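You operate a simulated robot arm through the tools that you are given. There is no shell and no other tool.

Carry out the task below with a simulated robot arm. There is one attempt and no reset: what you move stays moved.

JOB
Put things in order on the top of the wooden bench. At the end: the blue sensor from the top of the wooden bench stands where the yellow cap stood; the black sensor (marked "THREE LEFT") from the top of the wooden bench stands where the blue sensor stood; the yellow cap from the top of the wooden bench stands on top of the beige block; the purple coupling is on the brown carton (marked "SENSORS"); whatever was shut is shut again. Leave all else as you found it, and nothing knocked over.

It is judged by the outcome, as a careful person would: the job done as asked, and still so three seconds after it is handed in. It fails if anything else is knocked over, pushed out of place, dropped, spilled or broken. Lids that push on must go on centred and level and be pressed home; caps that screw on are set level and turned clockwise until they are tight.

ROBOT AND FRAMES
A 6-joint arm with a two-finger parallel gripper, fixed in place. Base frame: the origin is at the foot of the arm, x ahead of it, y to its left, z up; the work surface is at about z = 0. Readings come in cm, rad, newtons and seconds.
With the tool pointing down near the work surface it reaches from about 12 to 50 cm from the base axis. Its first joint turns from -1.257 to 1.257 rad. Payload 0.65 kg.
Tool frame: the origin (TCP) lies between the finger pads and is the grasp point; the fingertips stand 2.5 cm ahead of it; z points along the fingers, y is the line along which they close. The gripper opens to 7.6 cm. The fingers are 1.8 cm wide and 1 cm thick; the gripper's body (3.6 by 7.8 cm) begins 4.5 cm behind the TCP.
Orientation is that of the tool frame in the base frame, as a unit quaternion [w, x, y, z]. With the fingers straight down and closing along the base's y, the tool's x points along the base's -x, its y along +y and its z along -z.

CONTROLS
- The arm moves only by the tool arm_command. Its argument "motion" is a list that holds one entry, the list of rows, each a list of 7 numbers: the gripper command, from -1 (shut) to 1 (fully open), values between in proportion, then the shift along the tool's x, y, z in cm, then the turn, a rotation vector about the tool's x, y, z in rad. In form: [[[hand, x, y, z, rx, ry, rz], ...]]. A call has 1 to 20 rows; each row is the pose to reach, as a shift and turn from the pose commanded when the call began, along the tool's axes at that moment. Rows are played at 5 a second. More than 5 cm and 0.15 rad between two rows, or a gripper value outside its range, and nothing of the call is played. A pose out of reach is approached as far as the arm can. The call stops where the force on the tool passes 40 N (or 10 N more than at its start, if that is more) or the arm is blocked; 0.2 s more then pass. The fingers move at their own pace (about 10.8 cm/s each) and stop on an object; they squeeze with about 23 N. The grip force told is the motor's: it shows also when the fingers shut on nothing. Time passes only in rows, and 0.2 s behind the last, so rows that repeat a pose let the fingers close. It gives the time, the measured TCP pose, the force on the tool (base axes), the opening and the grip force at its end, in the units of the frame above (readings bear some noise), with the torque about the TCP (base axes, N m) and any sound that the robot's microphone picked up.
- Cameras (640 x 400 px; columns grow to the right, rows downward): "scene" is fixed at [5.34, 27.42, 39.89]; the picture's right is [-0.77, -0.64, 0.00], its down [-0.40, 0.48, -0.78] and it looks along [0.50, -0.60, -0.62] (base axes); focal length 214 px, centre (320, 200). "wrist" rides on the gripper at [5.8, 1.1, -8.1] in the tool frame; the picture's right is [-0.18, 0.98, 0.00], its down [-0.75, -0.14, -0.64] and it looks along [-0.63, -0.12, 0.77] (tool axes); focal length 243 px, centre (320, 200). There is no depth. A picture from a camera that has moved, and an enlarged one, comes with that camera's place and axes in the base frame and with its lens.
- get_image(camera): a new picture of that camera. No time passes.
- zoom(camera, box): a new picture of the part [left, top, right, bottom] of that camera's present view, enlarged. No time passes.
- hand_in(): hands the job in; it is judged then, once.

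Nothing tells you positions but the pictures and the camera data. Unless the task says otherwise, let go and move clear before handing in.

The tools are called after ">>>" by a JSON object that holds its "op" and its "data". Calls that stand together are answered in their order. arm_command: Moves the arm, as the interface text tells. Its arguments: {"type":"object","properties":{"motion":{"type":"array"}},"required":["motion"]} The other tools are called the same way: get_image (camera) takes a picture; zoom (camera, box) takes an enlarged picture of a part of a camera's view; hand_in () hands the job in.

At the start:

```text
time: 0.0
tool_pos: [26.15, 2.66, 28.76]
ee_rot: [0.002, 0.0, 1.0, 0.001]
wrist_force: [0.5, -0.2, -0.6]
ft_torque: [0.0, 0.0, 0.02]
grip_width: 7.59
gripper_force: 0.0
```

scene: 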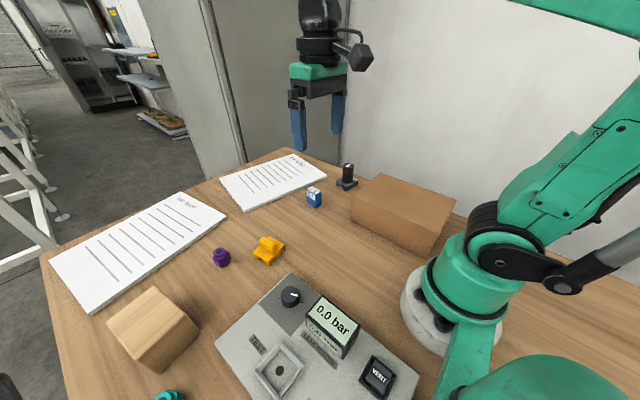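
wrist: 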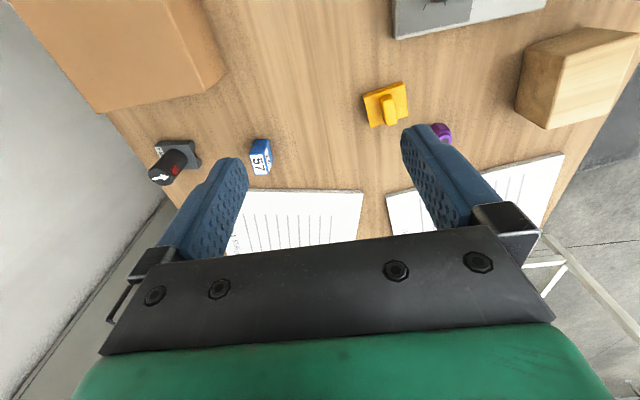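

I see a bench with a yellow cap, a purple coupling, a blue sensor, a black sensor, a beige (wood) block, a brown carton, two papers and a gauge device. I'll look closer before moving anything.

>>> {"op": "zoom", "data": {"camera": "scene", "box": [180, 140, 380, 280]}}

>>> {"op": "zoom", "data": {"camera": "scene", "box": [80, 250, 280, 400]}}

>>> {"op": "zoom", "data": {"camera": "scene", "box": [200, 260, 440, 400]}}

>>> {"op": "zoom", "data": {"camera": "wrist", "box": [80, 60, 320, 210]}}

>>> {"op": "zoom", "data": {"camera": "wrist", "box": [340, 0, 640, 188]}}

>>> {"op": "zoom", "data": {"camera": "scene", "box": [320, 150, 480, 270]}}

```text
2.86 times, centred on (280, 210) of scene
camera zoom: at [5.34, 27.42, 39.89], right [-0.77, -0.64, 0.0], down [-0.4, 0.48, -0.78], along [0.5, -0.6, -0.62], focal length 613 px, centre (434, 171)
```

zoom: 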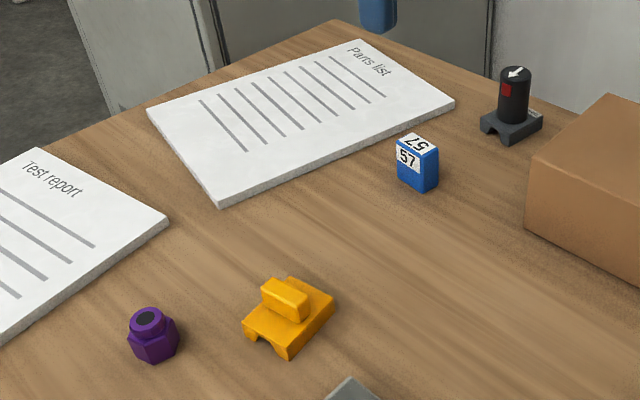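

```text
2.67 times, centred on (180, 325) of scene
camera zoom: at [5.34, 27.42, 39.89], right [-0.77, -0.64, 0.0], down [-0.4, 0.48, -0.78], along [0.5, -0.6, -0.62], focal length 572 px, centre (693, -133)
```

zoom: 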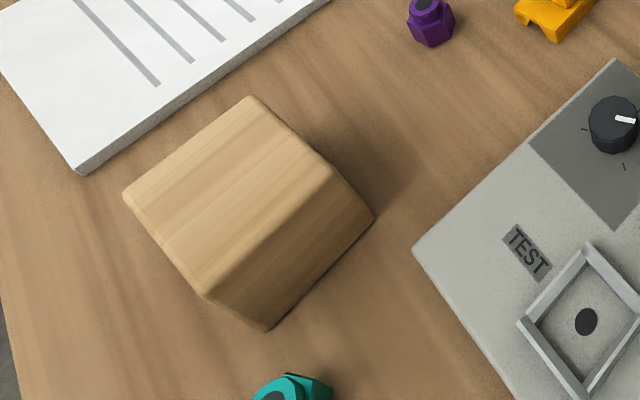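

```text
2.67 times, centred on (320, 330) of scene
camera zoom: at [5.34, 27.42, 39.89], right [-0.77, -0.64, 0.0], down [-0.4, 0.48, -0.78], along [0.5, -0.6, -0.62], focal length 572 px, centre (320, -147)
```

zoom: 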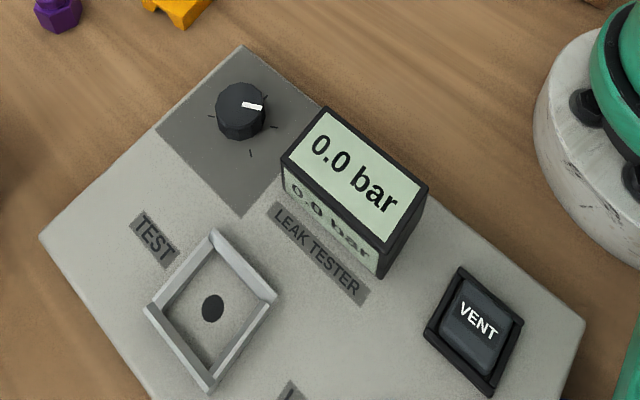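

```text
2.67 times, centred on (200, 135) of wrist
camera zoom: at [20.17, 3.78, 36.69], right [0.18, 0.98, 0.0], down [0.75, -0.14, 0.65], along [0.63, -0.12, -0.76], focal length 647 px, centre (640, 373)
```

zoom: 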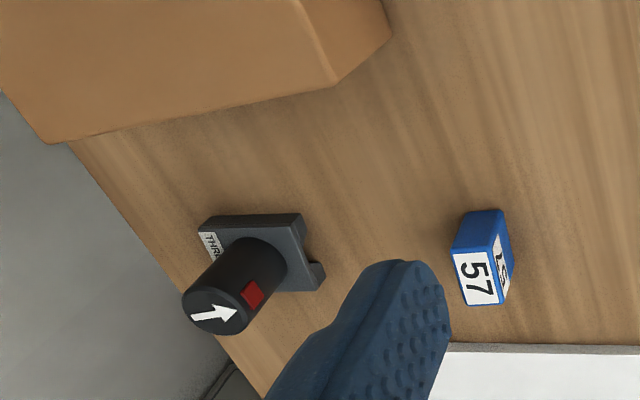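

```text
2.13 times, centred on (490, 94) of wrist
camera zoom: at [20.17, 3.78, 36.69], right [0.18, 0.98, 0.0], down [0.75, -0.14, 0.65], along [0.63, -0.12, -0.76], focal length 516 px, centre (-42, 426)
```

zoom: 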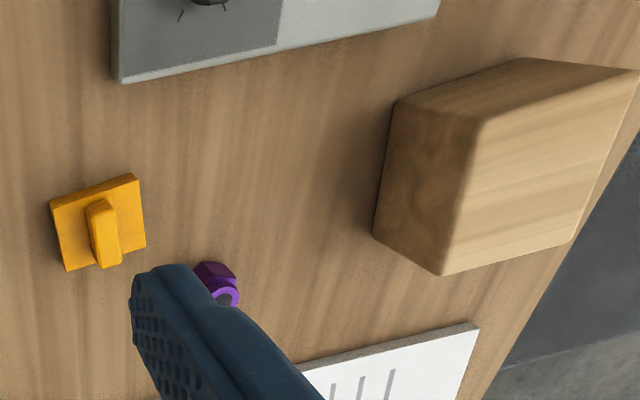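

```text
3.33 times, centred on (400, 210) of scene
camera zoom: at [5.34, 27.42, 39.89], right [-0.77, -0.64, 0.0], down [-0.4, 0.48, -0.78], along [0.5, -0.6, -0.62], focal length 715 px, centre (53, 167)
```

zoom: 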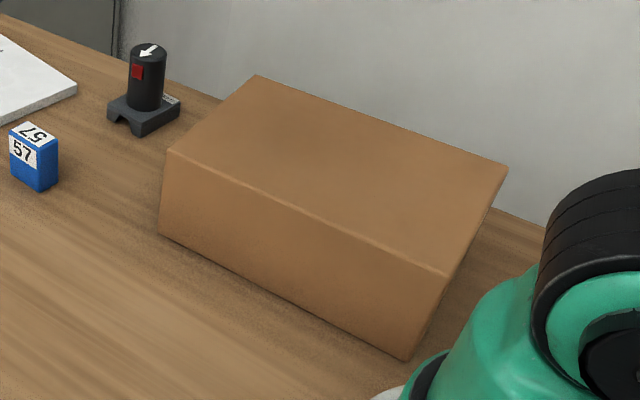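

The bench holds the yellow cap near (34, 11), the purple coupling near (40, 19), the blue sensor near (38, -9), the black sensor near (35, -22), the beige block near (34, 33) and the carton near (15, -17). I'll move the wrist camera over the cap to refine these positions.

>>> {"op": "arm_command", "data": {"motion": [[[1, -1.57, 1.67, 2.5, 0, 0, 0], [1, -3.14, 3.34, 5.0, 0, 0, 0], [1, -4.71, 5.0, 7.6, 0, 0, 0], [1, -6.28, 6.67, 10.2, 0, 0, 0], [1, -7.85, 8.34, 12.76, 0, 0, 0], [1, -7.85, 8.34, 12.76, 0, 0, 0]]]}}

>>> {"op": "get_image", "data": {"camera": "wrist"}}

>>> {"op": "get_image", "data": {"camera": "scene"}}

```text
time: 1.4
tool_pos: [34.02, 11.1, 16.0]
ee_rot: [0.001, 0.0, 1.0, 0.001]
wrist_force: [0.0, -0.1, 0.3]
ft_torque: [0.01, 0.0, -0.01]
grip_width: 7.58
gripper_force: 0.0
```

```text
taken
camera wrist: at [28.14, 12.2, 23.94], right [0.18, 0.98, 0.0], down [0.75, -0.14, 0.65], along [0.63, -0.12, -0.76], focal length 243 px, centre (320, 200)
```

wrist: 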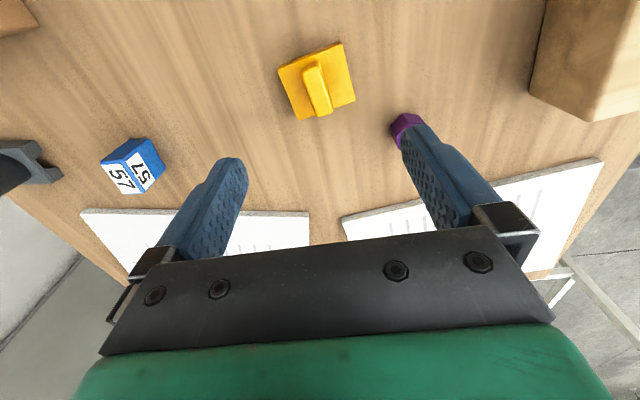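

```text
taken
```

scene: 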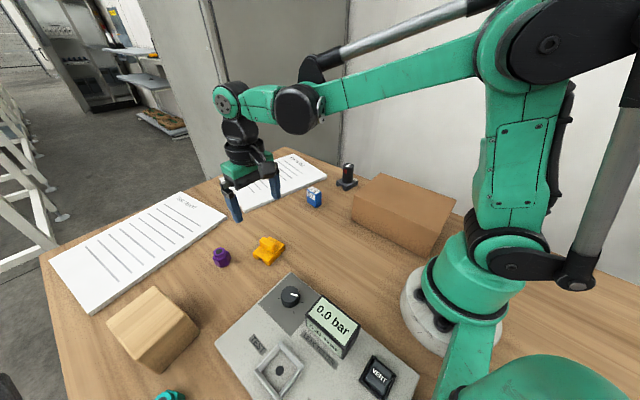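

The cap is clearly visible between the fingers' lines. I'll enlarge it, along with the blue sensor, for precise coordinates.

>>> {"op": "zoom", "data": {"camera": "wrist", "box": [260, 25, 380, 125]}}

>>> {"op": "zoom", "data": {"camera": "wrist", "box": [80, 110, 200, 210]}}

>>> {"op": "zoom", "data": {"camera": "scene", "box": [230, 220, 310, 280]}}

>>> {"op": "zoom", "data": {"camera": "scene", "box": [290, 150, 370, 220]}}

```text
4.00 times, centred on (320, 75) of wrist
camera zoom: at [28.14, 12.2, 23.94], right [0.18, 0.98, 0.0], down [0.75, -0.14, 0.65], along [0.63, -0.12, -0.76], focal length 970 px, centre (320, 700)
```

zoom: 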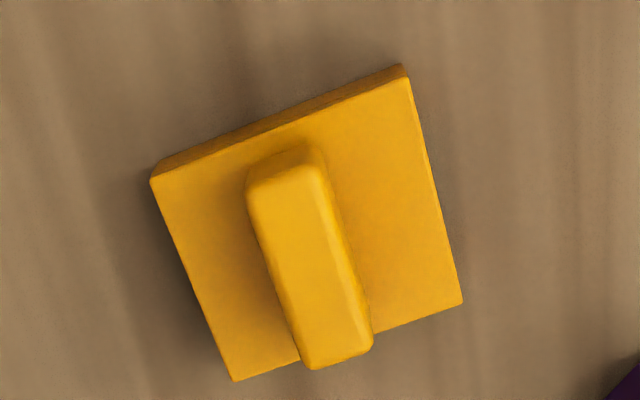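

```text
4.00 times, centred on (140, 160) of wrist
camera zoom: at [28.14, 12.2, 23.94], right [0.18, 0.98, 0.0], down [0.75, -0.14, 0.65], along [0.63, -0.12, -0.76], focal length 970 px, centre (1040, 360)
```

zoom: 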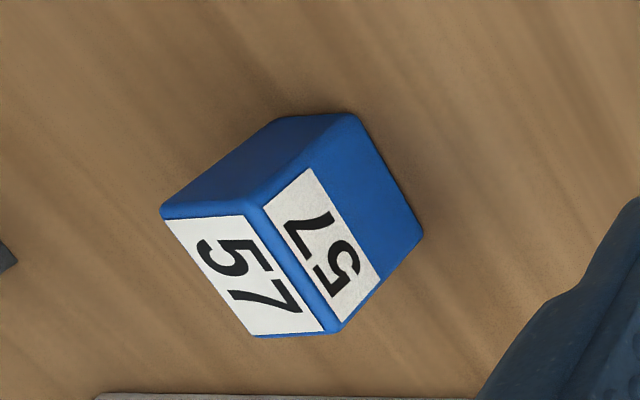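

```text
6.67 times, centred on (270, 250) of scene
camera zoom: at [5.34, 27.42, 39.89], right [-0.77, -0.64, 0.0], down [-0.4, 0.48, -0.78], along [0.5, -0.6, -0.62], focal length 1430 px, centre (653, -133)
```

zoom: 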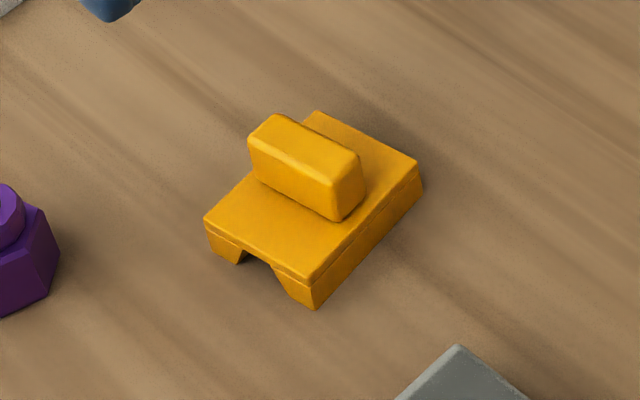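

```text
5.71 times, centred on (330, 185) of scene
camera zoom: at [5.34, 27.42, 39.89], right [-0.77, -0.64, 0.0], down [-0.4, 0.48, -0.78], along [0.5, -0.6, -0.62], focal length 1226 px, centre (263, 286)
```

zoom: 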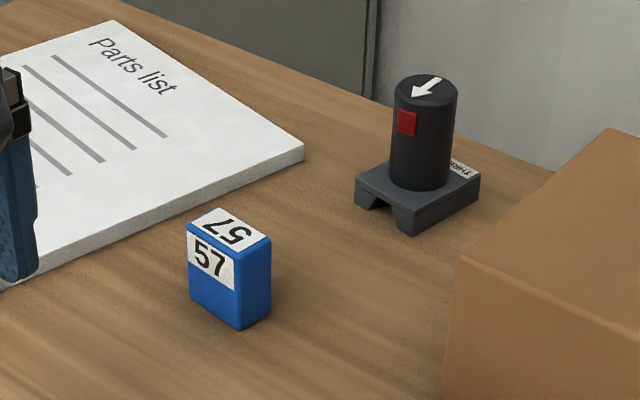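

The cap's centre comes out at about (34.0, 10.9), turned about 0.15 rad, with the plate top near z = 1.4 and the handle top near z = 2.85. Next I'll lower over the handle with the gripper partly open and check alignment.

>>> {"op": "arm_command", "data": {"motion": [[[0.3, 0, -0.03, 2.5, 0, 0, -0.05], [0.3, 0, -0.06, 5.0, 0, 0, -0.1], [0.3, 0, -0.08, 7.5, 0, 0, -0.15], [0.3, 0, -0.08, 9.0, 0, 0, -0.15], [0.3, 0, -0.08, 9.0, 0, 0, -0.15]]]}}

>>> {"op": "get_image", "data": {"camera": "wrist"}}

>>> {"op": "zoom", "data": {"camera": "scene", "box": [210, 180, 330, 280]}}

```text
time: 2.6
tool_pos: [33.88, 11.11, 6.97]
ee_rot: [0.001, -0.075, 0.997, 0.001]
wrist_force: [0.6, -0.6, 0.2]
ft_torque: [0.02, 0.05, 0.03]
grip_width: 4.93
gripper_force: 0.1
```

```text
taken
camera wrist: at [27.94, 11.2, 14.94], right [0.04, 1.0, 0.0], down [0.76, -0.03, 0.65], along [0.64, -0.02, -0.76], focal length 243 px, centre (320, 200)
```

wrist: 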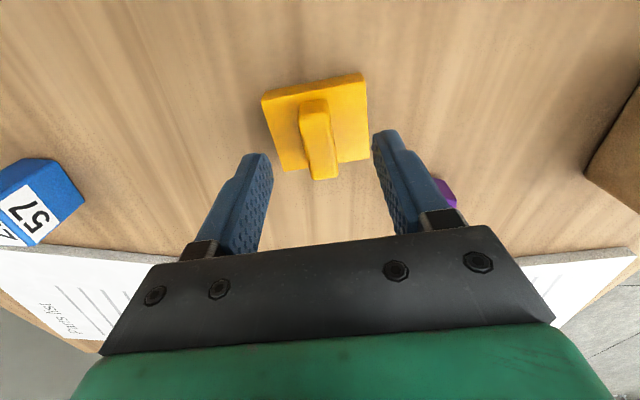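

```text
4.00 times, centred on (270, 230) of scene
camera zoom: at [5.34, 27.42, 39.89], right [-0.77, -0.64, 0.0], down [-0.4, 0.48, -0.78], along [0.5, -0.6, -0.62], focal length 858 px, centre (520, 80)
```

zoom: 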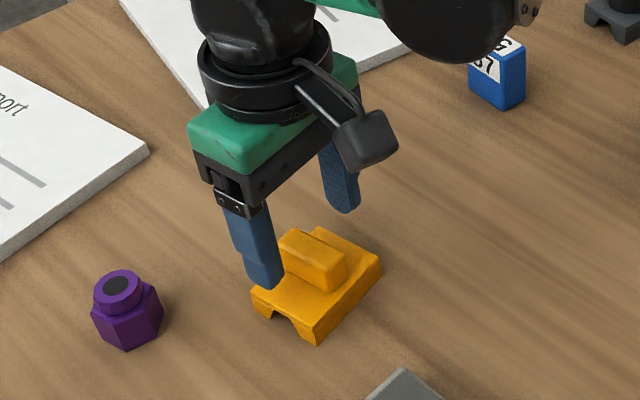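

The fingers straddle the cap. I'll enlarge the view to confirm the yaw and centring before descending further.

>>> {"op": "zoom", "data": {"camera": "wrist", "box": [200, 50, 440, 210]}}

```text
2.50 times, centred on (320, 130) of wrist
camera zoom: at [27.94, 11.2, 14.94], right [0.04, 1.0, 0.0], down [0.76, -0.03, 0.65], along [0.64, -0.02, -0.76], focal length 606 px, centre (320, 375)
```

zoom: 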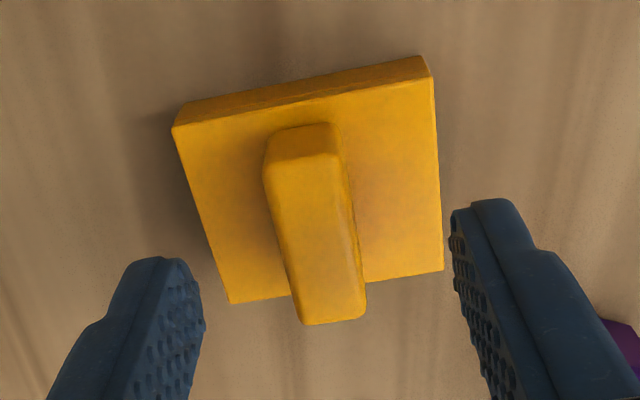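

The second view gives the same result: centre (34.0, 10.93), yaw 0.15. I'll descend and close on the handle.

>>> {"op": "arm_command", "data": {"motion": [[[0.3, 0, 0, 1.0, 0, 0, 0], [0.3, 0, 0, 2.0, 0, 0, 0], [0.3, 0, 0, 2.9, 0, 0, 0], [0.3, 0, 0, 2.9, 0, 0, 0], [-1, 0, 0, 2.9, 0, 0, 0], [-1, 0, 0, 2.9, 0, 0, 0], [-1, 0, 0, 2.9, 0, 0, 0], [-1, 0, 0, 2.9, 0, 0, 0]]]}}

>>> {"op": "zoom", "data": {"camera": "wrist", "box": [200, 50, 440, 210]}}

>>> {"op": "zoom", "data": {"camera": "scene", "box": [210, 200, 330, 280]}}

```text
time: 3.5
tool_pos: [33.98, 11.02, 4.28]
ee_rot: [0.001, -0.075, 0.997, 0.001]
wrist_force: [-0.2, 0.4, 16.8]
ft_torque: [-0.09, 0.05, 0.02]
grip_width: 4.95
gripper_force: 0.0
stopped in row 4: the force on the tool passed its limit at 53 N (the readings are from after the stop); the commanded pose is now the measured one
```

```text
2.50 times, centred on (320, 130) of wrist
camera zoom: at [28.0, 11.21, 12.24], right [0.04, 1.0, 0.0], down [0.76, -0.03, 0.64], along [0.64, -0.02, -0.76], focal length 606 px, centre (320, 375)
```

zoom: 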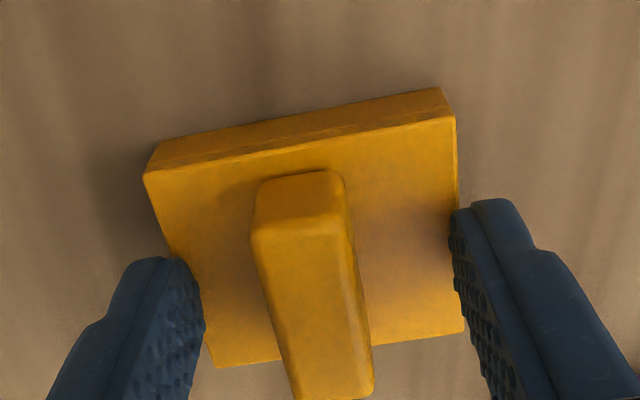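

```text
5.00 times, centred on (270, 240) of scene
camera zoom: at [5.34, 27.42, 39.89], right [-0.77, -0.64, 0.0], down [-0.4, 0.48, -0.78], along [0.5, -0.6, -0.62], focal length 1072 px, centre (570, 0)
```

zoom: 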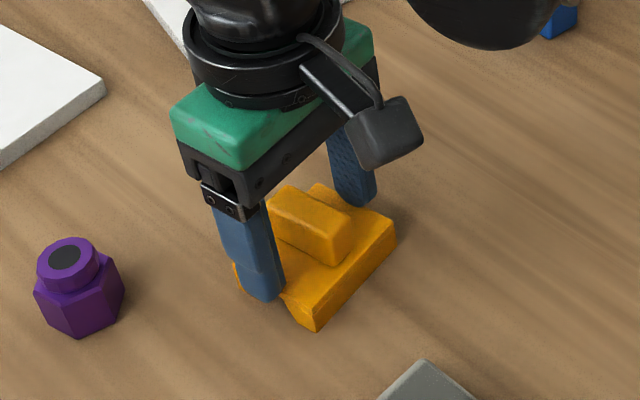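

The fingertips touched the plate, which is thicker than I estimated (top near z = 1.75). I'll rise slightly and close on the handle.

>>> {"op": "arm_command", "data": {"motion": [[[0.3, 0, 0, -0.15, 0, 0, 0], [0.3, 0, 0, -0.25, 0, 0, 0], [-0.2, 0, 0, -0.25, 0, 0, 0], [-1, 0, 0, -0.25, 0, 0, 0], [-1, 0, 0, -0.25, 0, 0, 0], [-1, 0, 0, -0.25, 0, 0, 0], [-1, 0, 0, -0.25, 0, 0, 0]]]}}

>>> {"op": "zoom", "data": {"camera": "wrist", "box": [200, 50, 440, 210]}}

>>> {"op": "zoom", "data": {"camera": "scene", "box": [210, 200, 330, 280]}}

```text
time: 5.1
tool_pos: [33.98, 11.08, 4.48]
ee_rot: [0.001, -0.075, 0.997, 0.001]
wrist_force: [0.1, 0.8, 1.3]
ft_torque: [-0.05, -0.02, 0.0]
grip_width: 1.52
gripper_force: 22.8
```

```text
2.50 times, centred on (320, 130) of wrist
camera zoom: at [28.01, 11.22, 12.46], right [0.04, 1.0, 0.0], down [0.76, -0.03, 0.64], along [0.64, -0.02, -0.76], focal length 606 px, centre (320, 375)
```

zoom: 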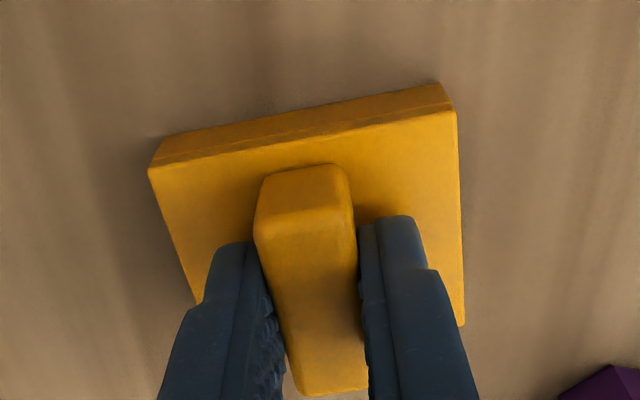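

```text
5.00 times, centred on (270, 240) of scene
camera zoom: at [5.34, 27.42, 39.89], right [-0.77, -0.64, 0.0], down [-0.4, 0.48, -0.78], along [0.5, -0.6, -0.62], focal length 1072 px, centre (570, 0)
```

zoom: 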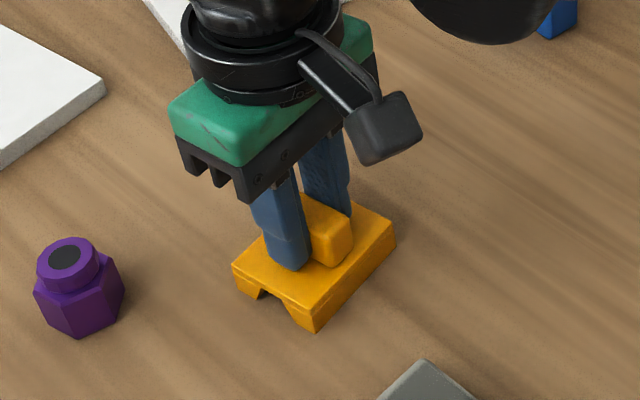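

The handle is gripped (width 1.52 cm). I'll lift it straight up and move partway towards the beige block to get a better look at the block.

>>> {"op": "arm_command", "data": {"motion": [[[-1, 0, 0, -1.0, 0, 0, 0], [-1, 0, 0, -3.0, 0, 0, 0], [-1, 0, 0, -6.0, 0, 0, 0], [-1, 0, 0, -9.0, 0, 0, 0], [-1, 0, 0, -12.0, 0, 0, 0], [-1, 0, 0, -13.5, 0, 0, 0]]]}}

>>> {"op": "get_image", "data": {"camera": "wrist"}}

>>> {"op": "get_image", "data": {"camera": "scene"}}

```text
time: 6.5
tool_pos: [33.9, 11.06, 17.82]
ee_rot: [0.001, -0.074, 0.997, 0.001]
wrist_force: [-0.5, -0.4, 0.6]
ft_torque: [0.01, -0.01, 0.01]
grip_width: 0.0
gripper_force: 22.9
```

```text
taken
camera wrist: at [27.94, 11.19, 25.98], right [0.04, 1.0, 0.0], down [0.76, -0.03, 0.64], along [0.64, -0.02, -0.76], focal length 243 px, centre (320, 200)
```

wrist: 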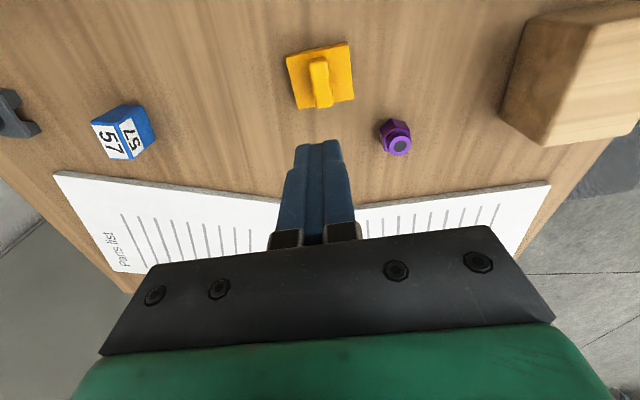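

```text
taken
```

scene: 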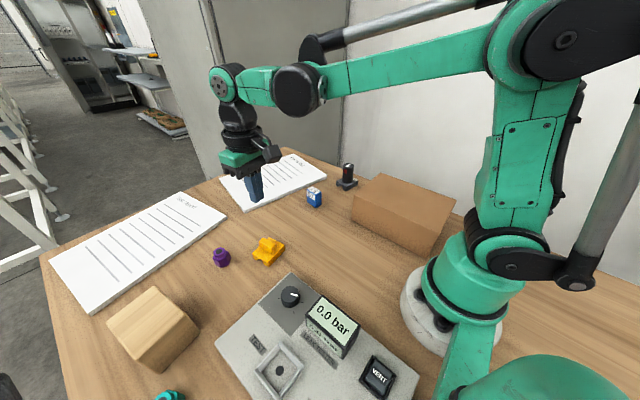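

The gripper closed fully during the lift, so the handle slipped out and the cap stayed on the bench. I'll check whether it moved and study the handle's shape.

>>> {"op": "zoom", "data": {"camera": "scene", "box": [240, 225, 300, 275]}}

>>> {"op": "zoom", "data": {"camera": "wrist", "box": [270, 25, 370, 125]}}

>>> {"op": "zoom", "data": {"camera": "wrist", "box": [480, 0, 640, 160]}}

>>> {"op": "zoom", "data": {"camera": "wrist", "box": [360, 100, 440, 170]}}

```text
8.00 times, centred on (270, 250) of scene
camera zoom: at [5.34, 27.42, 39.89], right [-0.77, -0.64, 0.0], down [-0.4, 0.48, -0.78], along [0.5, -0.6, -0.62], focal length 1716 px, centre (720, -200)
```

zoom: 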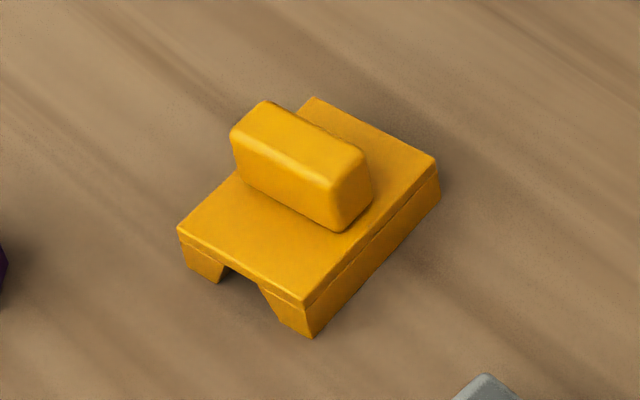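

```text
4.00 times, centred on (320, 75) of wrist
camera zoom: at [27.94, 11.19, 25.98], right [0.04, 1.0, 0.0], down [0.76, -0.03, 0.64], along [0.64, -0.02, -0.76], focal length 970 px, centre (320, 700)
```

zoom: 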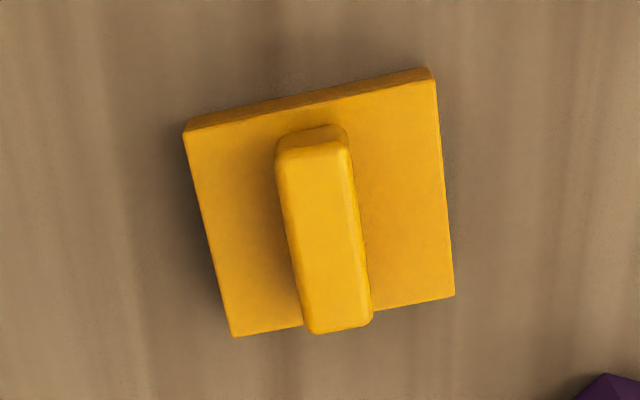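

```text
2.50 times, centred on (560, 80) of wrist
camera zoom: at [27.94, 11.19, 25.98], right [0.04, 1.0, 0.0], down [0.76, -0.03, 0.64], along [0.64, -0.02, -0.76], focal length 606 px, centre (-280, 500)
```

zoom: 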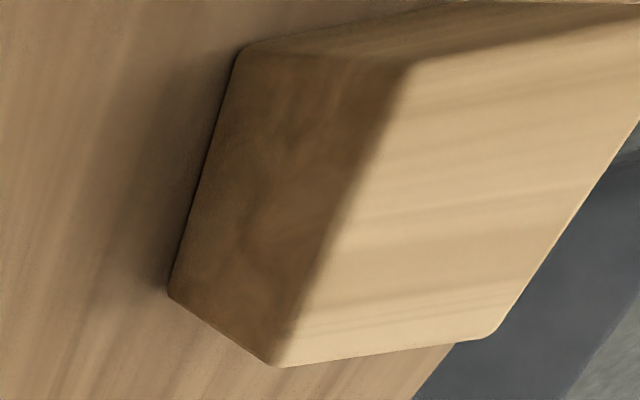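

```text
5.71 times, centred on (400, 135) of wrist
camera zoom: at [27.94, 11.19, 25.98], right [0.04, 1.0, 0.0], down [0.76, -0.03, 0.64], along [0.64, -0.02, -0.76], focal length 1386 px, centre (-137, 571)
```

zoom: 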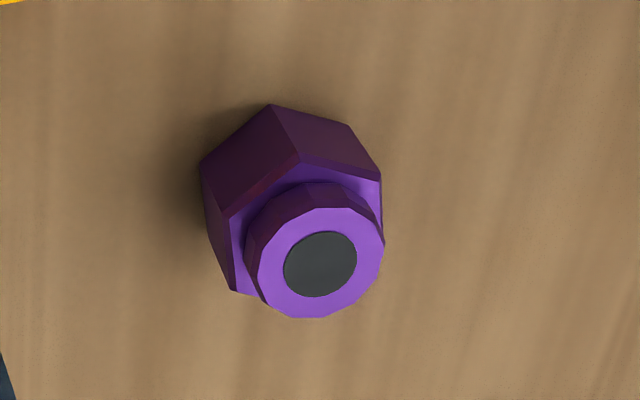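

The cap is still upright on its spot, shifted only 2–3 mm. The handle looks sound, so I'll regrip it lower, then lift very slowly while watching the grip.

>>> {"op": "arm_command", "data": {"motion": [[[0.1, 0.14, 0.17, 2.5, 0, 0, 0], [0.1, 0.14, 0.17, 5.5, 0, 0, 0], [0.1, 0.14, 0.17, 8.5, 0, 0, 0], [0.1, 0.14, 0.17, 11.0, 0, 0, 0], [0.1, 0.14, 0.17, 12.5, 0, 0, 0], [0.1, 0.14, 0.17, 13.3, 0, 0, 0], [0.1, 0.14, 0.17, 13.6, 0, 0, 0], [-0.4, 0.14, 0.17, 13.6, 0, 0, 0], [-1, 0.14, 0.17, 13.6, 0, 0, 0], [-1, 0.14, 0.17, 13.6, 0, 0, 0], [-1, 0.14, 0.17, 13.6, 0, 0, 0], [-1, 0.14, 0.17, 13.6, 0, 0, 0]]]}}

>>> {"op": "zoom", "data": {"camera": "wrist", "box": [200, 50, 440, 210]}}

>>> {"op": "zoom", "data": {"camera": "scene", "box": [230, 210, 310, 280]}}

```text
time: 9.1
tool_pos: [33.77, 11.14, 4.47]
ee_rot: [0.001, -0.075, 0.997, 0.001]
wrist_force: [0.0, 0.6, 0.1]
ft_torque: [-0.03, -0.05, -0.03]
grip_width: 1.52
gripper_force: 23.1
```

```text
2.50 times, centred on (320, 130) of wrist
camera zoom: at [27.85, 11.34, 12.4], right [0.04, 1.0, 0.0], down [0.76, -0.03, 0.64], along [0.64, -0.02, -0.76], focal length 606 px, centre (320, 375)
```

zoom: 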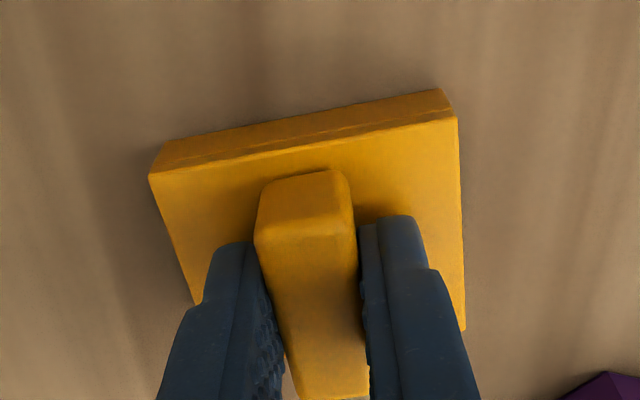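

```text
5.71 times, centred on (270, 245) of scene
camera zoom: at [5.34, 27.42, 39.89], right [-0.77, -0.64, 0.0], down [-0.4, 0.48, -0.78], along [0.5, -0.6, -0.62], focal length 1226 px, centre (606, -57)
```

zoom: 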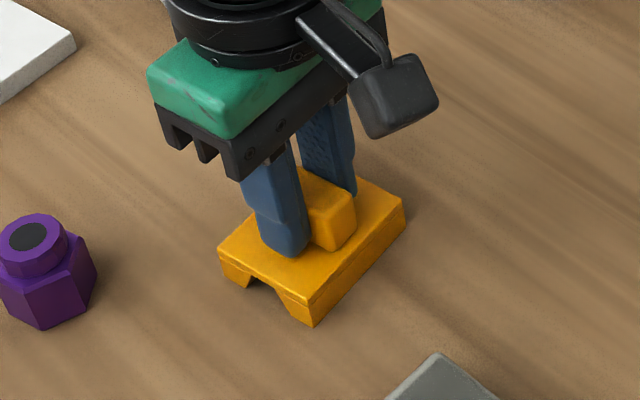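

Gripped again at 1.52 cm. I'll lift slowly by about 1 cm and check.

>>> {"op": "arm_command", "data": {"motion": [[[-1, 0, 0, -0.1, 0, 0, 0], [-1, 0, 0, -0.2, 0, 0, 0], [-1, 0, 0, -0.35, 0, 0, 0], [-1, 0, 0, -0.5, 0, 0, 0]]]}}

>>> {"op": "zoom", "data": {"camera": "scene", "box": [230, 210, 310, 280]}}

```text
time: 10.1
tool_pos: [33.74, 11.17, 4.98]
ee_rot: [0.001, -0.075, 0.997, 0.0]
wrist_force: [0.0, -0.4, -0.4]
ft_torque: [0.0, 0.01, -0.03]
grip_width: 1.57
gripper_force: 23.0
```

```text
5.71 times, centred on (270, 245) of scene
camera zoom: at [5.34, 27.42, 39.89], right [-0.77, -0.64, 0.0], down [-0.4, 0.48, -0.78], along [0.5, -0.6, -0.62], focal length 1226 px, centre (606, -57)
```

zoom: 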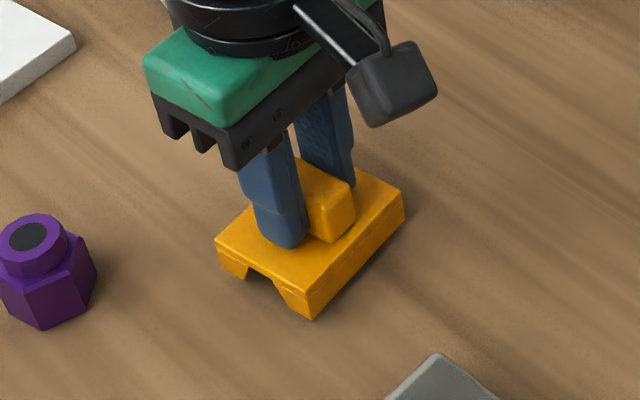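

The cap seems to be coming up with the gripper. I'll keep lifting slowly.

>>> {"op": "arm_command", "data": {"motion": [[[-1, 0, 0, -0.25, 0, 0, 0], [-1, 0, 0, -0.5, 0, 0, 0], [-1, 0, 0, -0.75, 0, 0, 0], [-1, 0, 0, -1.0, 0, 0, 0], [-1, 0, 0, -1.25, 0, 0, 0], [-1, 0, 0, -1.5, 0, 0, 0]]]}}

>>> {"op": "zoom", "data": {"camera": "scene", "box": [230, 210, 310, 280]}}

>>> {"op": "zoom", "data": {"camera": "wrist", "box": [200, 50, 440, 210]}}

```text
time: 11.5
tool_pos: [33.79, 11.19, 6.38]
ee_rot: [0.001, -0.076, 0.997, 0.0]
wrist_force: [-0.3, -0.7, -1.5]
ft_torque: [-0.04, 0.0, 0.01]
grip_width: 1.55
gripper_force: 22.8
```

```text
5.71 times, centred on (270, 245) of scene
camera zoom: at [5.34, 27.42, 39.89], right [-0.77, -0.64, 0.0], down [-0.4, 0.48, -0.78], along [0.5, -0.6, -0.62], focal length 1226 px, centre (606, -57)
```

zoom: 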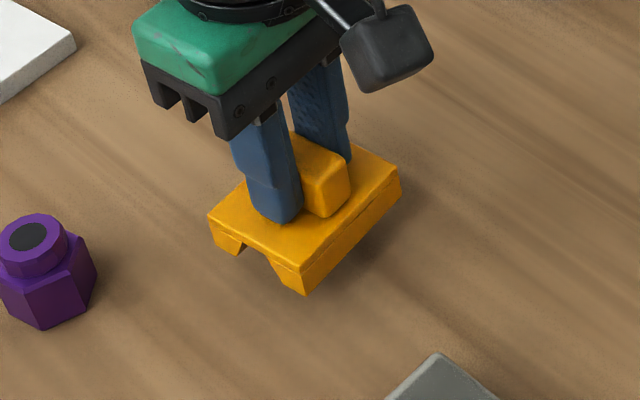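

```text
2.50 times, centred on (320, 130) of wrist
camera zoom: at [27.83, 11.33, 14.37], right [0.04, 1.0, 0.0], down [0.76, -0.03, 0.64], along [0.64, -0.02, -0.76], focal length 606 px, centre (320, 375)
```

zoom: 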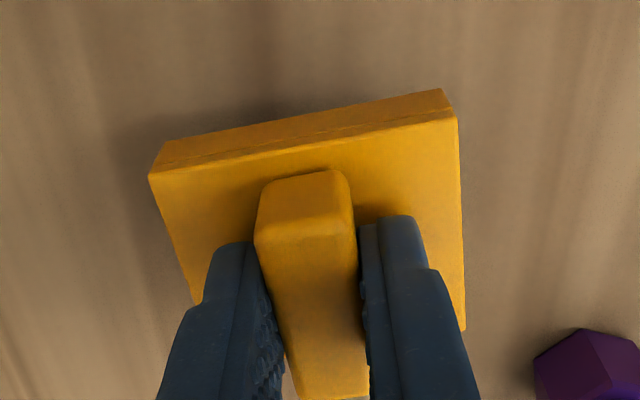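

The cap is lifted level and hasn't shifted in the grip, so slow movement works. I'll keep raising it gently to travel height.

>>> {"op": "arm_command", "data": {"motion": [[[-1, 0, 0, -0.3, 0, 0, 0], [-1, 0, 0, -0.7, 0, 0, 0], [-1, 0, 0, -1.2, 0, 0, 0], [-1, 0, 0, -1.7, 0, 0, 0], [-1, 0, 0, -2.2, 0, 0, 0], [-1, 0, 0, -2.7, 0, 0, 0], [-1, 0, 0, -3.2, 0, 0, 0], [-1, 0, 0, -3.7, 0, 0, 0], [-1, 0, 0, -4.2, 0, 0, 0], [-1, 0, 0, -4.7, 0, 0, 0], [-1, 0, 0, -5.2, 0, 0, 0], [-1, 0, 0, -5.7, 0, 0, 0], [-1, 0, 0, -6.2, 0, 0, 0], [-1, 0, 0, -6.7, 0, 0, 0], [-1, 0, 0, -7.2, 0, 0, 0], [-1, 0, 0, -7.7, 0, 0, 0], [-1, 0, 0, -8.1, 0, 0, 0], [-1, 0, 0, -8.3, 0, 0, 0]]]}}

>>> {"op": "get_image", "data": {"camera": "wrist"}}

>>> {"op": "get_image", "data": {"camera": "scene"}}

```text
time: 15.3
tool_pos: [33.83, 11.15, 14.66]
ee_rot: [0.0, -0.075, 0.997, 0.001]
wrist_force: [0.0, 0.7, 0.3]
ft_torque: [-0.01, 0.02, 0.01]
grip_width: 1.55
gripper_force: 23.4
```

```text
taken
camera wrist: at [27.81, 11.32, 22.68], right [0.04, 1.0, 0.0], down [0.76, -0.03, 0.64], along [0.64, -0.02, -0.76], focal length 243 px, centre (320, 200)
```

wrist: 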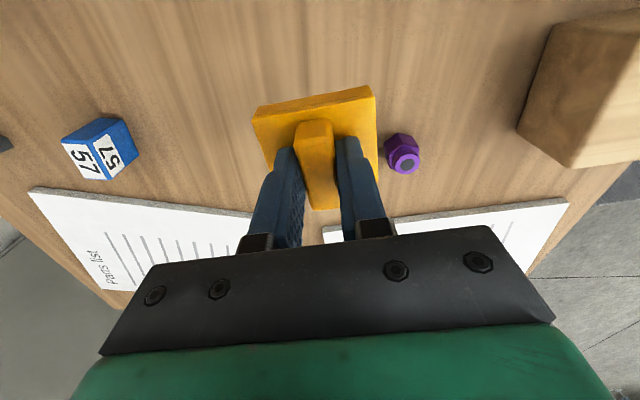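

```text
taken
```

scene: 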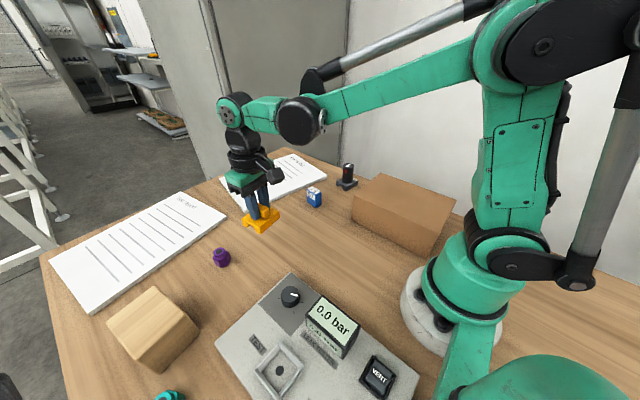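

The cap is held level at z ≈ 14.7. I'll zoom in on the beige block to locate its top face precisely.

>>> {"op": "zoom", "data": {"camera": "scene", "box": [95, 275, 215, 385]}}

>>> {"op": "zoom", "data": {"camera": "wrist", "box": [500, 0, 640, 180]}}

```text
3.64 times, centred on (155, 330) of scene
camera zoom: at [5.34, 27.42, 39.89], right [-0.77, -0.64, 0.0], down [-0.4, 0.48, -0.78], along [0.5, -0.6, -0.62], focal length 780 px, centre (920, -273)
```

zoom: 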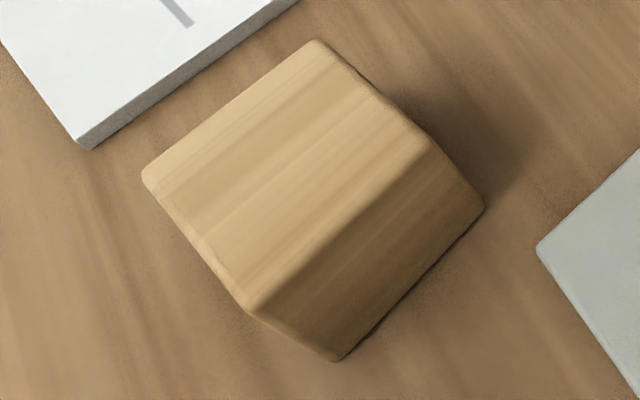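

```text
2.22 times, centred on (570, 90) of wrist
camera zoom: at [27.81, 11.32, 22.68], right [0.04, 1.0, 0.0], down [0.76, -0.03, 0.64], along [0.64, -0.02, -0.76], focal length 539 px, centre (-236, 444)
```

zoom: 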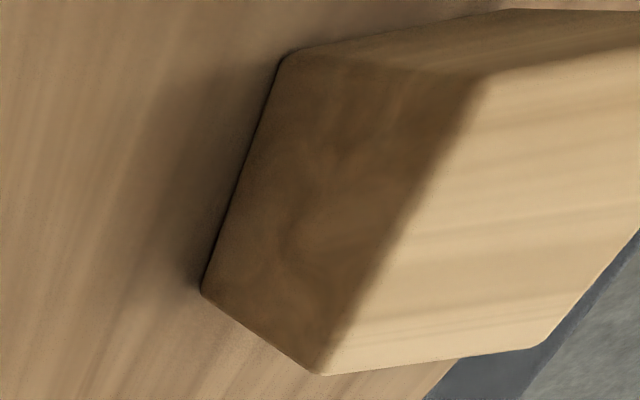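

The block's top face is about 8.7 x 6.8 cm, centred near (33.85, 33.15) at z ≈ 6.7, with nearly the same yaw as the cap. I'll carry the cap across smoothly above it.

>>> {"op": "arm_command", "data": {"motion": [[[-1, -0.046, 0.297, 0, 0, 0, 0], [-1, -0.137, 0.89, 0, 0, 0, 0], [-1, -0.273, 1.779, 0, 0, 0, 0], [-1, -0.455, 2.965, 0, 0, 0, 0], [-1, -0.657, 4.283, 0, 0, 0, 0], [-1, -0.86, 5.601, 0, 0, 0, 0], [-1, -1.062, 6.919, 0, 0, 0, 0], [-1, -1.264, 8.236, 0, 0, 0, 0], [-1, -1.466, 9.555, 0, 0, 0, 0], [-1, -1.668, 10.873, 0, 0, 0, 0], [-1, -1.871, 12.19, 0, 0, 0, 0], [-1, -2.073, 13.509, 0, 0, 0, 0], [-1, -2.275, 14.826, 0, 0, 0, 0], [-1, -2.477, 16.144, 0, 0, 0, 0], [-1, -2.68, 17.462, 0, 0, 0, 0], [-1, -2.882, 18.78, 0, 0, 0, 0], [-1, -3.064, 19.966, 0, 0, 0, 0], [-1, -3.2, 20.855, 0, 0, 0, 0], [-1, -3.291, 21.448, 0, 0, 0, 0], [-1, -3.337, 21.745, 0, 0, 0, 0]]]}}

>>> {"op": "get_image", "data": {"camera": "wrist"}}

>>> {"op": "get_image", "data": {"camera": "scene"}}

```text
time: 19.5
tool_pos: [33.9, 33.18, 14.69]
ee_rot: [0.0, -0.075, 0.997, 0.001]
wrist_force: [0.2, -0.4, -0.4]
ft_torque: [0.04, -0.03, 0.02]
grip_width: 1.53
gripper_force: 23.1
```

```text
taken
camera wrist: at [27.93, 33.37, 22.72], right [0.04, 1.0, 0.0], down [0.76, -0.03, 0.64], along [0.64, -0.02, -0.76], focal length 243 px, centre (320, 200)
```

wrist: 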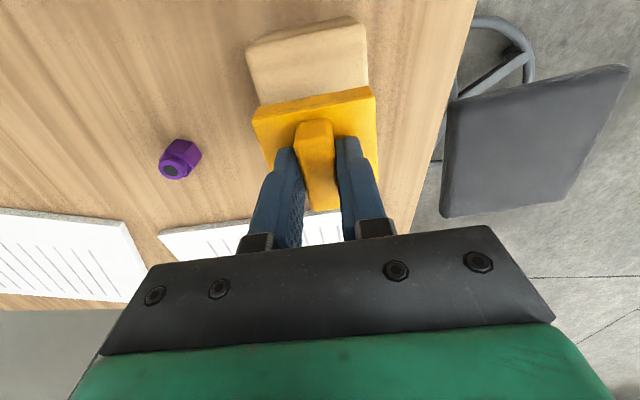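

```text
taken
```

scene: 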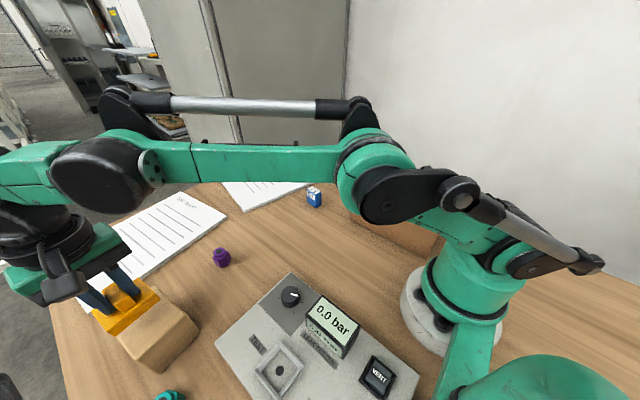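

The cap is right above the block, and the block's edges agree with my estimate. I'll lower it slowly.

>>> {"op": "arm_command", "data": {"motion": [[[-1, 0, 0, 0.2, 0, 0, 0], [-1, 0, 0, 0.6, 0, 0, 0], [-1, 0, 0, 1.0, 0, 0, 0], [-1, 0, 0, 1.5, 0, 0, 0], [-1, 0, 0, 1.9, 0, 0, 0], [-1, 0, 0, 2.3, 0, 0, 0], [-1, 0, 0, 2.6, 0, 0, 0], [-1, 0, 0, 2.8, 0, 0, 0], [-1, 0, 0, 2.9, 0, 0, 0]]]}}

>>> {"op": "zoom", "data": {"camera": "scene", "box": [60, 240, 220, 390]}}

>>> {"op": "zoom", "data": {"camera": "wrist", "box": [220, 0, 420, 180]}}

```text
time: 21.5
tool_pos: [33.83, 33.26, 11.91]
ee_rot: [0.0, -0.075, 0.997, 0.001]
wrist_force: [-0.3, 0.3, -0.3]
ft_torque: [0.0, 0.0, 0.01]
grip_width: 1.55
gripper_force: 23.2
```

```text
2.67 times, centred on (140, 315) of scene
camera zoom: at [5.34, 27.42, 39.89], right [-0.77, -0.64, 0.0], down [-0.4, 0.48, -0.78], along [0.5, -0.6, -0.62], focal length 572 px, centre (800, -107)
```

zoom: 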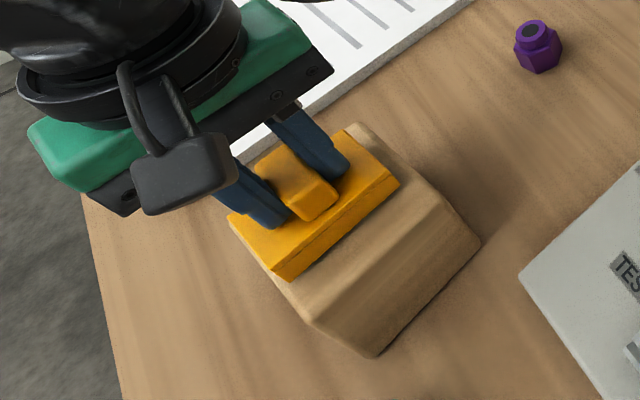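

```text
2.22 times, centred on (320, 90) of wrist
camera zoom: at [27.88, 33.36, 19.77], right [0.04, 1.0, 0.0], down [0.76, -0.03, 0.64], along [0.64, -0.02, -0.76], focal length 539 px, centre (320, 444)
```

zoom: 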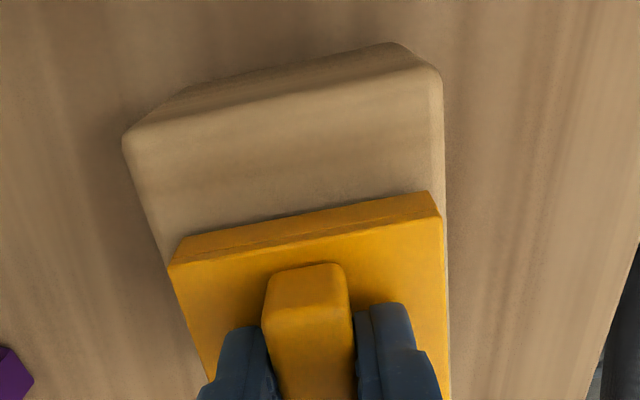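

The cap is centred over the block. I'll lower the last bit in small steps and watch the force.

>>> {"op": "arm_command", "data": {"motion": [[[-1, 0, 0, 0.15, 0, 0, 0], [-1, 0, 0, 0.3, 0, 0, 0], [-1, 0, 0, 0.4, 0, 0, 0], [-1, 0, 0, 0.5, 0, 0, 0]]]}}

>>> {"op": "zoom", "data": {"camera": "scene", "box": [90, 260, 210, 370]}}

```text
time: 22.5
tool_pos: [33.79, 33.19, 11.41]
ee_rot: [0.001, -0.075, 0.997, 0.001]
wrist_force: [0.3, 1.5, 22.2]
ft_torque: [-0.01, 0.01, 0.02]
grip_width: 1.55
gripper_force: 22.2
```

```text
3.64 times, centred on (150, 315) of scene
camera zoom: at [5.33, 27.41, 39.9], right [-0.77, -0.64, 0.0], down [-0.4, 0.48, -0.78], along [0.5, -0.6, -0.62], focal length 780 px, centre (938, -218)
```

zoom: 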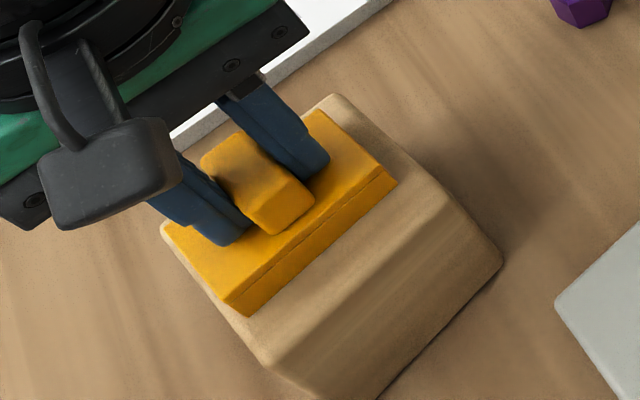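

The cap is seated on the block, with contact force at 22 N. I'll ease off slightly, open the fingers and rise straight up.

>>> {"op": "arm_command", "data": {"motion": [[[-1, 0, 0, -0.1, 0, 0, 0], [-1, 0, 0, -0.1, 0, 0, 0], [0.0, 0, 0, -0.1, 0, 0, 0], [0.0, 0, 0, -0.1, 0, 0, 0], [0.0, 0, 0, -0.1, 0, 0, 0], [0.0, 0, 0, -0.5, 0, 0, 0], [0.0, 0, 0, -1.5, 0, 0, 0], [0.0, 0, 0, -3.0, 0, 0, 0], [0.0, 0, 0, -5.0, 0, 0, 0], [0.0, 0, 0, -7.0, 0, 0, 0]]]}}

>>> {"op": "get_image", "data": {"camera": "wrist"}}

>>> {"op": "zoom", "data": {"camera": "scene", "box": [90, 260, 210, 370]}}

```text
time: 24.7
tool_pos: [33.73, 33.19, 18.19]
ee_rot: [0.001, -0.075, 0.997, 0.0]
wrist_force: [0.1, -0.4, 0.5]
ft_torque: [-0.05, -0.03, 0.0]
grip_width: 3.79
gripper_force: 0.0
```

```text
taken
camera wrist: at [27.83, 33.3, 26.24], right [0.04, 1.0, 0.0], down [0.76, -0.03, 0.64], along [0.64, -0.02, -0.76], focal length 243 px, centre (320, 200)
```

wrist: 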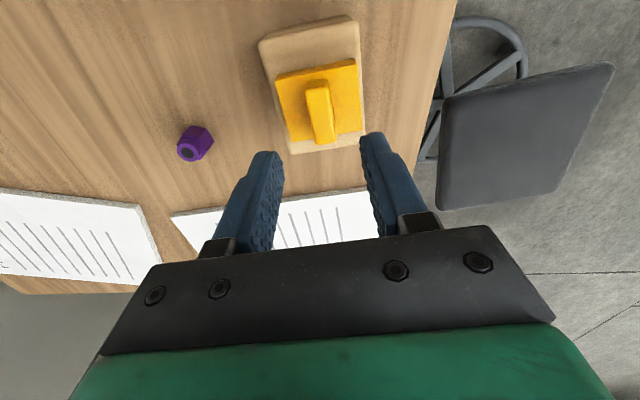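

```text
3.64 times, centred on (150, 315) of scene
camera zoom: at [5.34, 27.42, 39.89], right [-0.77, -0.64, 0.0], down [-0.4, 0.48, -0.78], along [0.5, -0.6, -0.62], focal length 780 px, centre (938, -218)
```

zoom: 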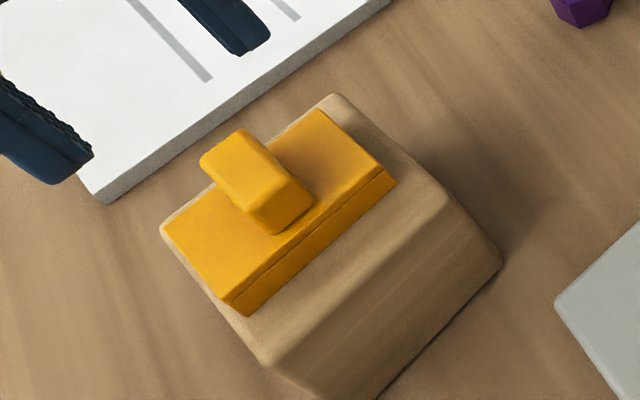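

The cap sits level and centred on the block. Next is the blue sensor, so I'll travel above it at (37.8, -9.1).

>>> {"op": "arm_command", "data": {"motion": [[[0.3, 0.08, -1.5, 0.1, 0, 0, 0.01], [0.3, 0.25, -4.5, 0.3, 0, 0, 0.03], [0.3, 0.43, -8.0, 0.5, 0, 0, 0.05], [0.3, 0.62, -11.5, 0.7, 0, 0, 0.07], [0.3, 0.81, -15.0, 0.9, 0, 0, 0.09], [0.3, 1.0, -18.5, 1.1, 0, 0, 0.11], [0.3, 1.19, -22.0, 1.3, 0, 0, 0.13], [0.3, 1.38, -25.5, 1.5, 0, 0, 0.15], [0.3, 1.57, -29.0, 1.7, 0, 0, 0.17], [0.3, 1.76, -32.5, 1.9, 0, 0, 0.19], [0.3, 1.95, -36.0, 2.0, 0, 0, 0.21], [0.3, 2.12, -39.2, 2.1, 0, 0, 0.23], [0.3, 2.23, -41.4, 2.2, 0, 0, 0.245], [0.3, 2.29, -42.39, 2.2, 0, 0, 0.25], [0.3, 2.29, -42.39, 2.2, 0, 0, 0.25]]]}}

>>> {"op": "get_image", "data": {"camera": "wrist"}}

>>> {"op": "get_image", "data": {"camera": "scene"}}

```text
time: 27.9
tool_pos: [37.9, -9.06, 15.97]
ee_rot: [0.001, 0.049, 0.999, 0.001]
wrist_force: [-0.5, -0.4, 0.9]
ft_torque: [-0.01, -0.01, 0.06]
grip_width: 4.96
gripper_force: 0.0
```

```text
taken
camera wrist: at [32.18, -7.51, 24.06], right [0.28, 0.96, 0.0], down [0.73, -0.22, 0.64], along [0.62, -0.18, -0.76], focal length 243 px, centre (320, 200)
```

wrist: 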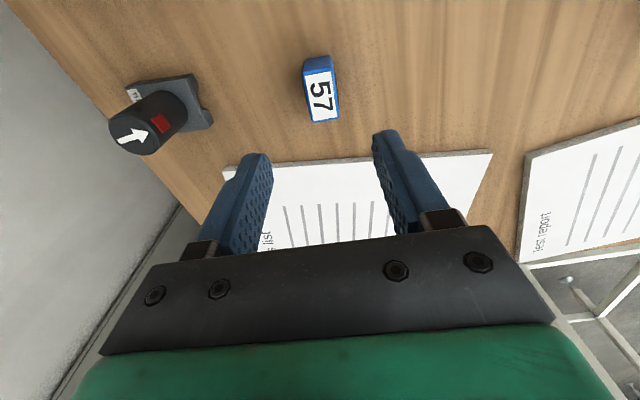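

```text
taken
```

scene: 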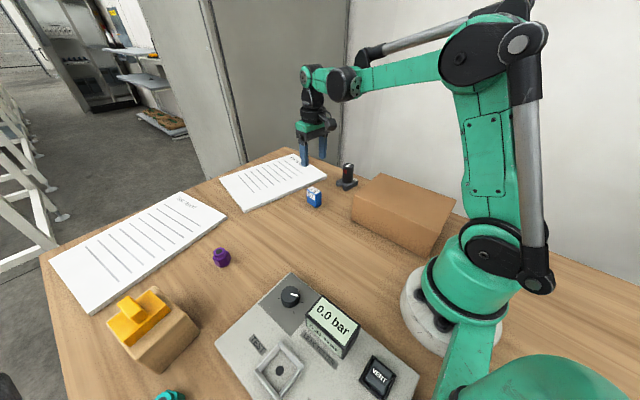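

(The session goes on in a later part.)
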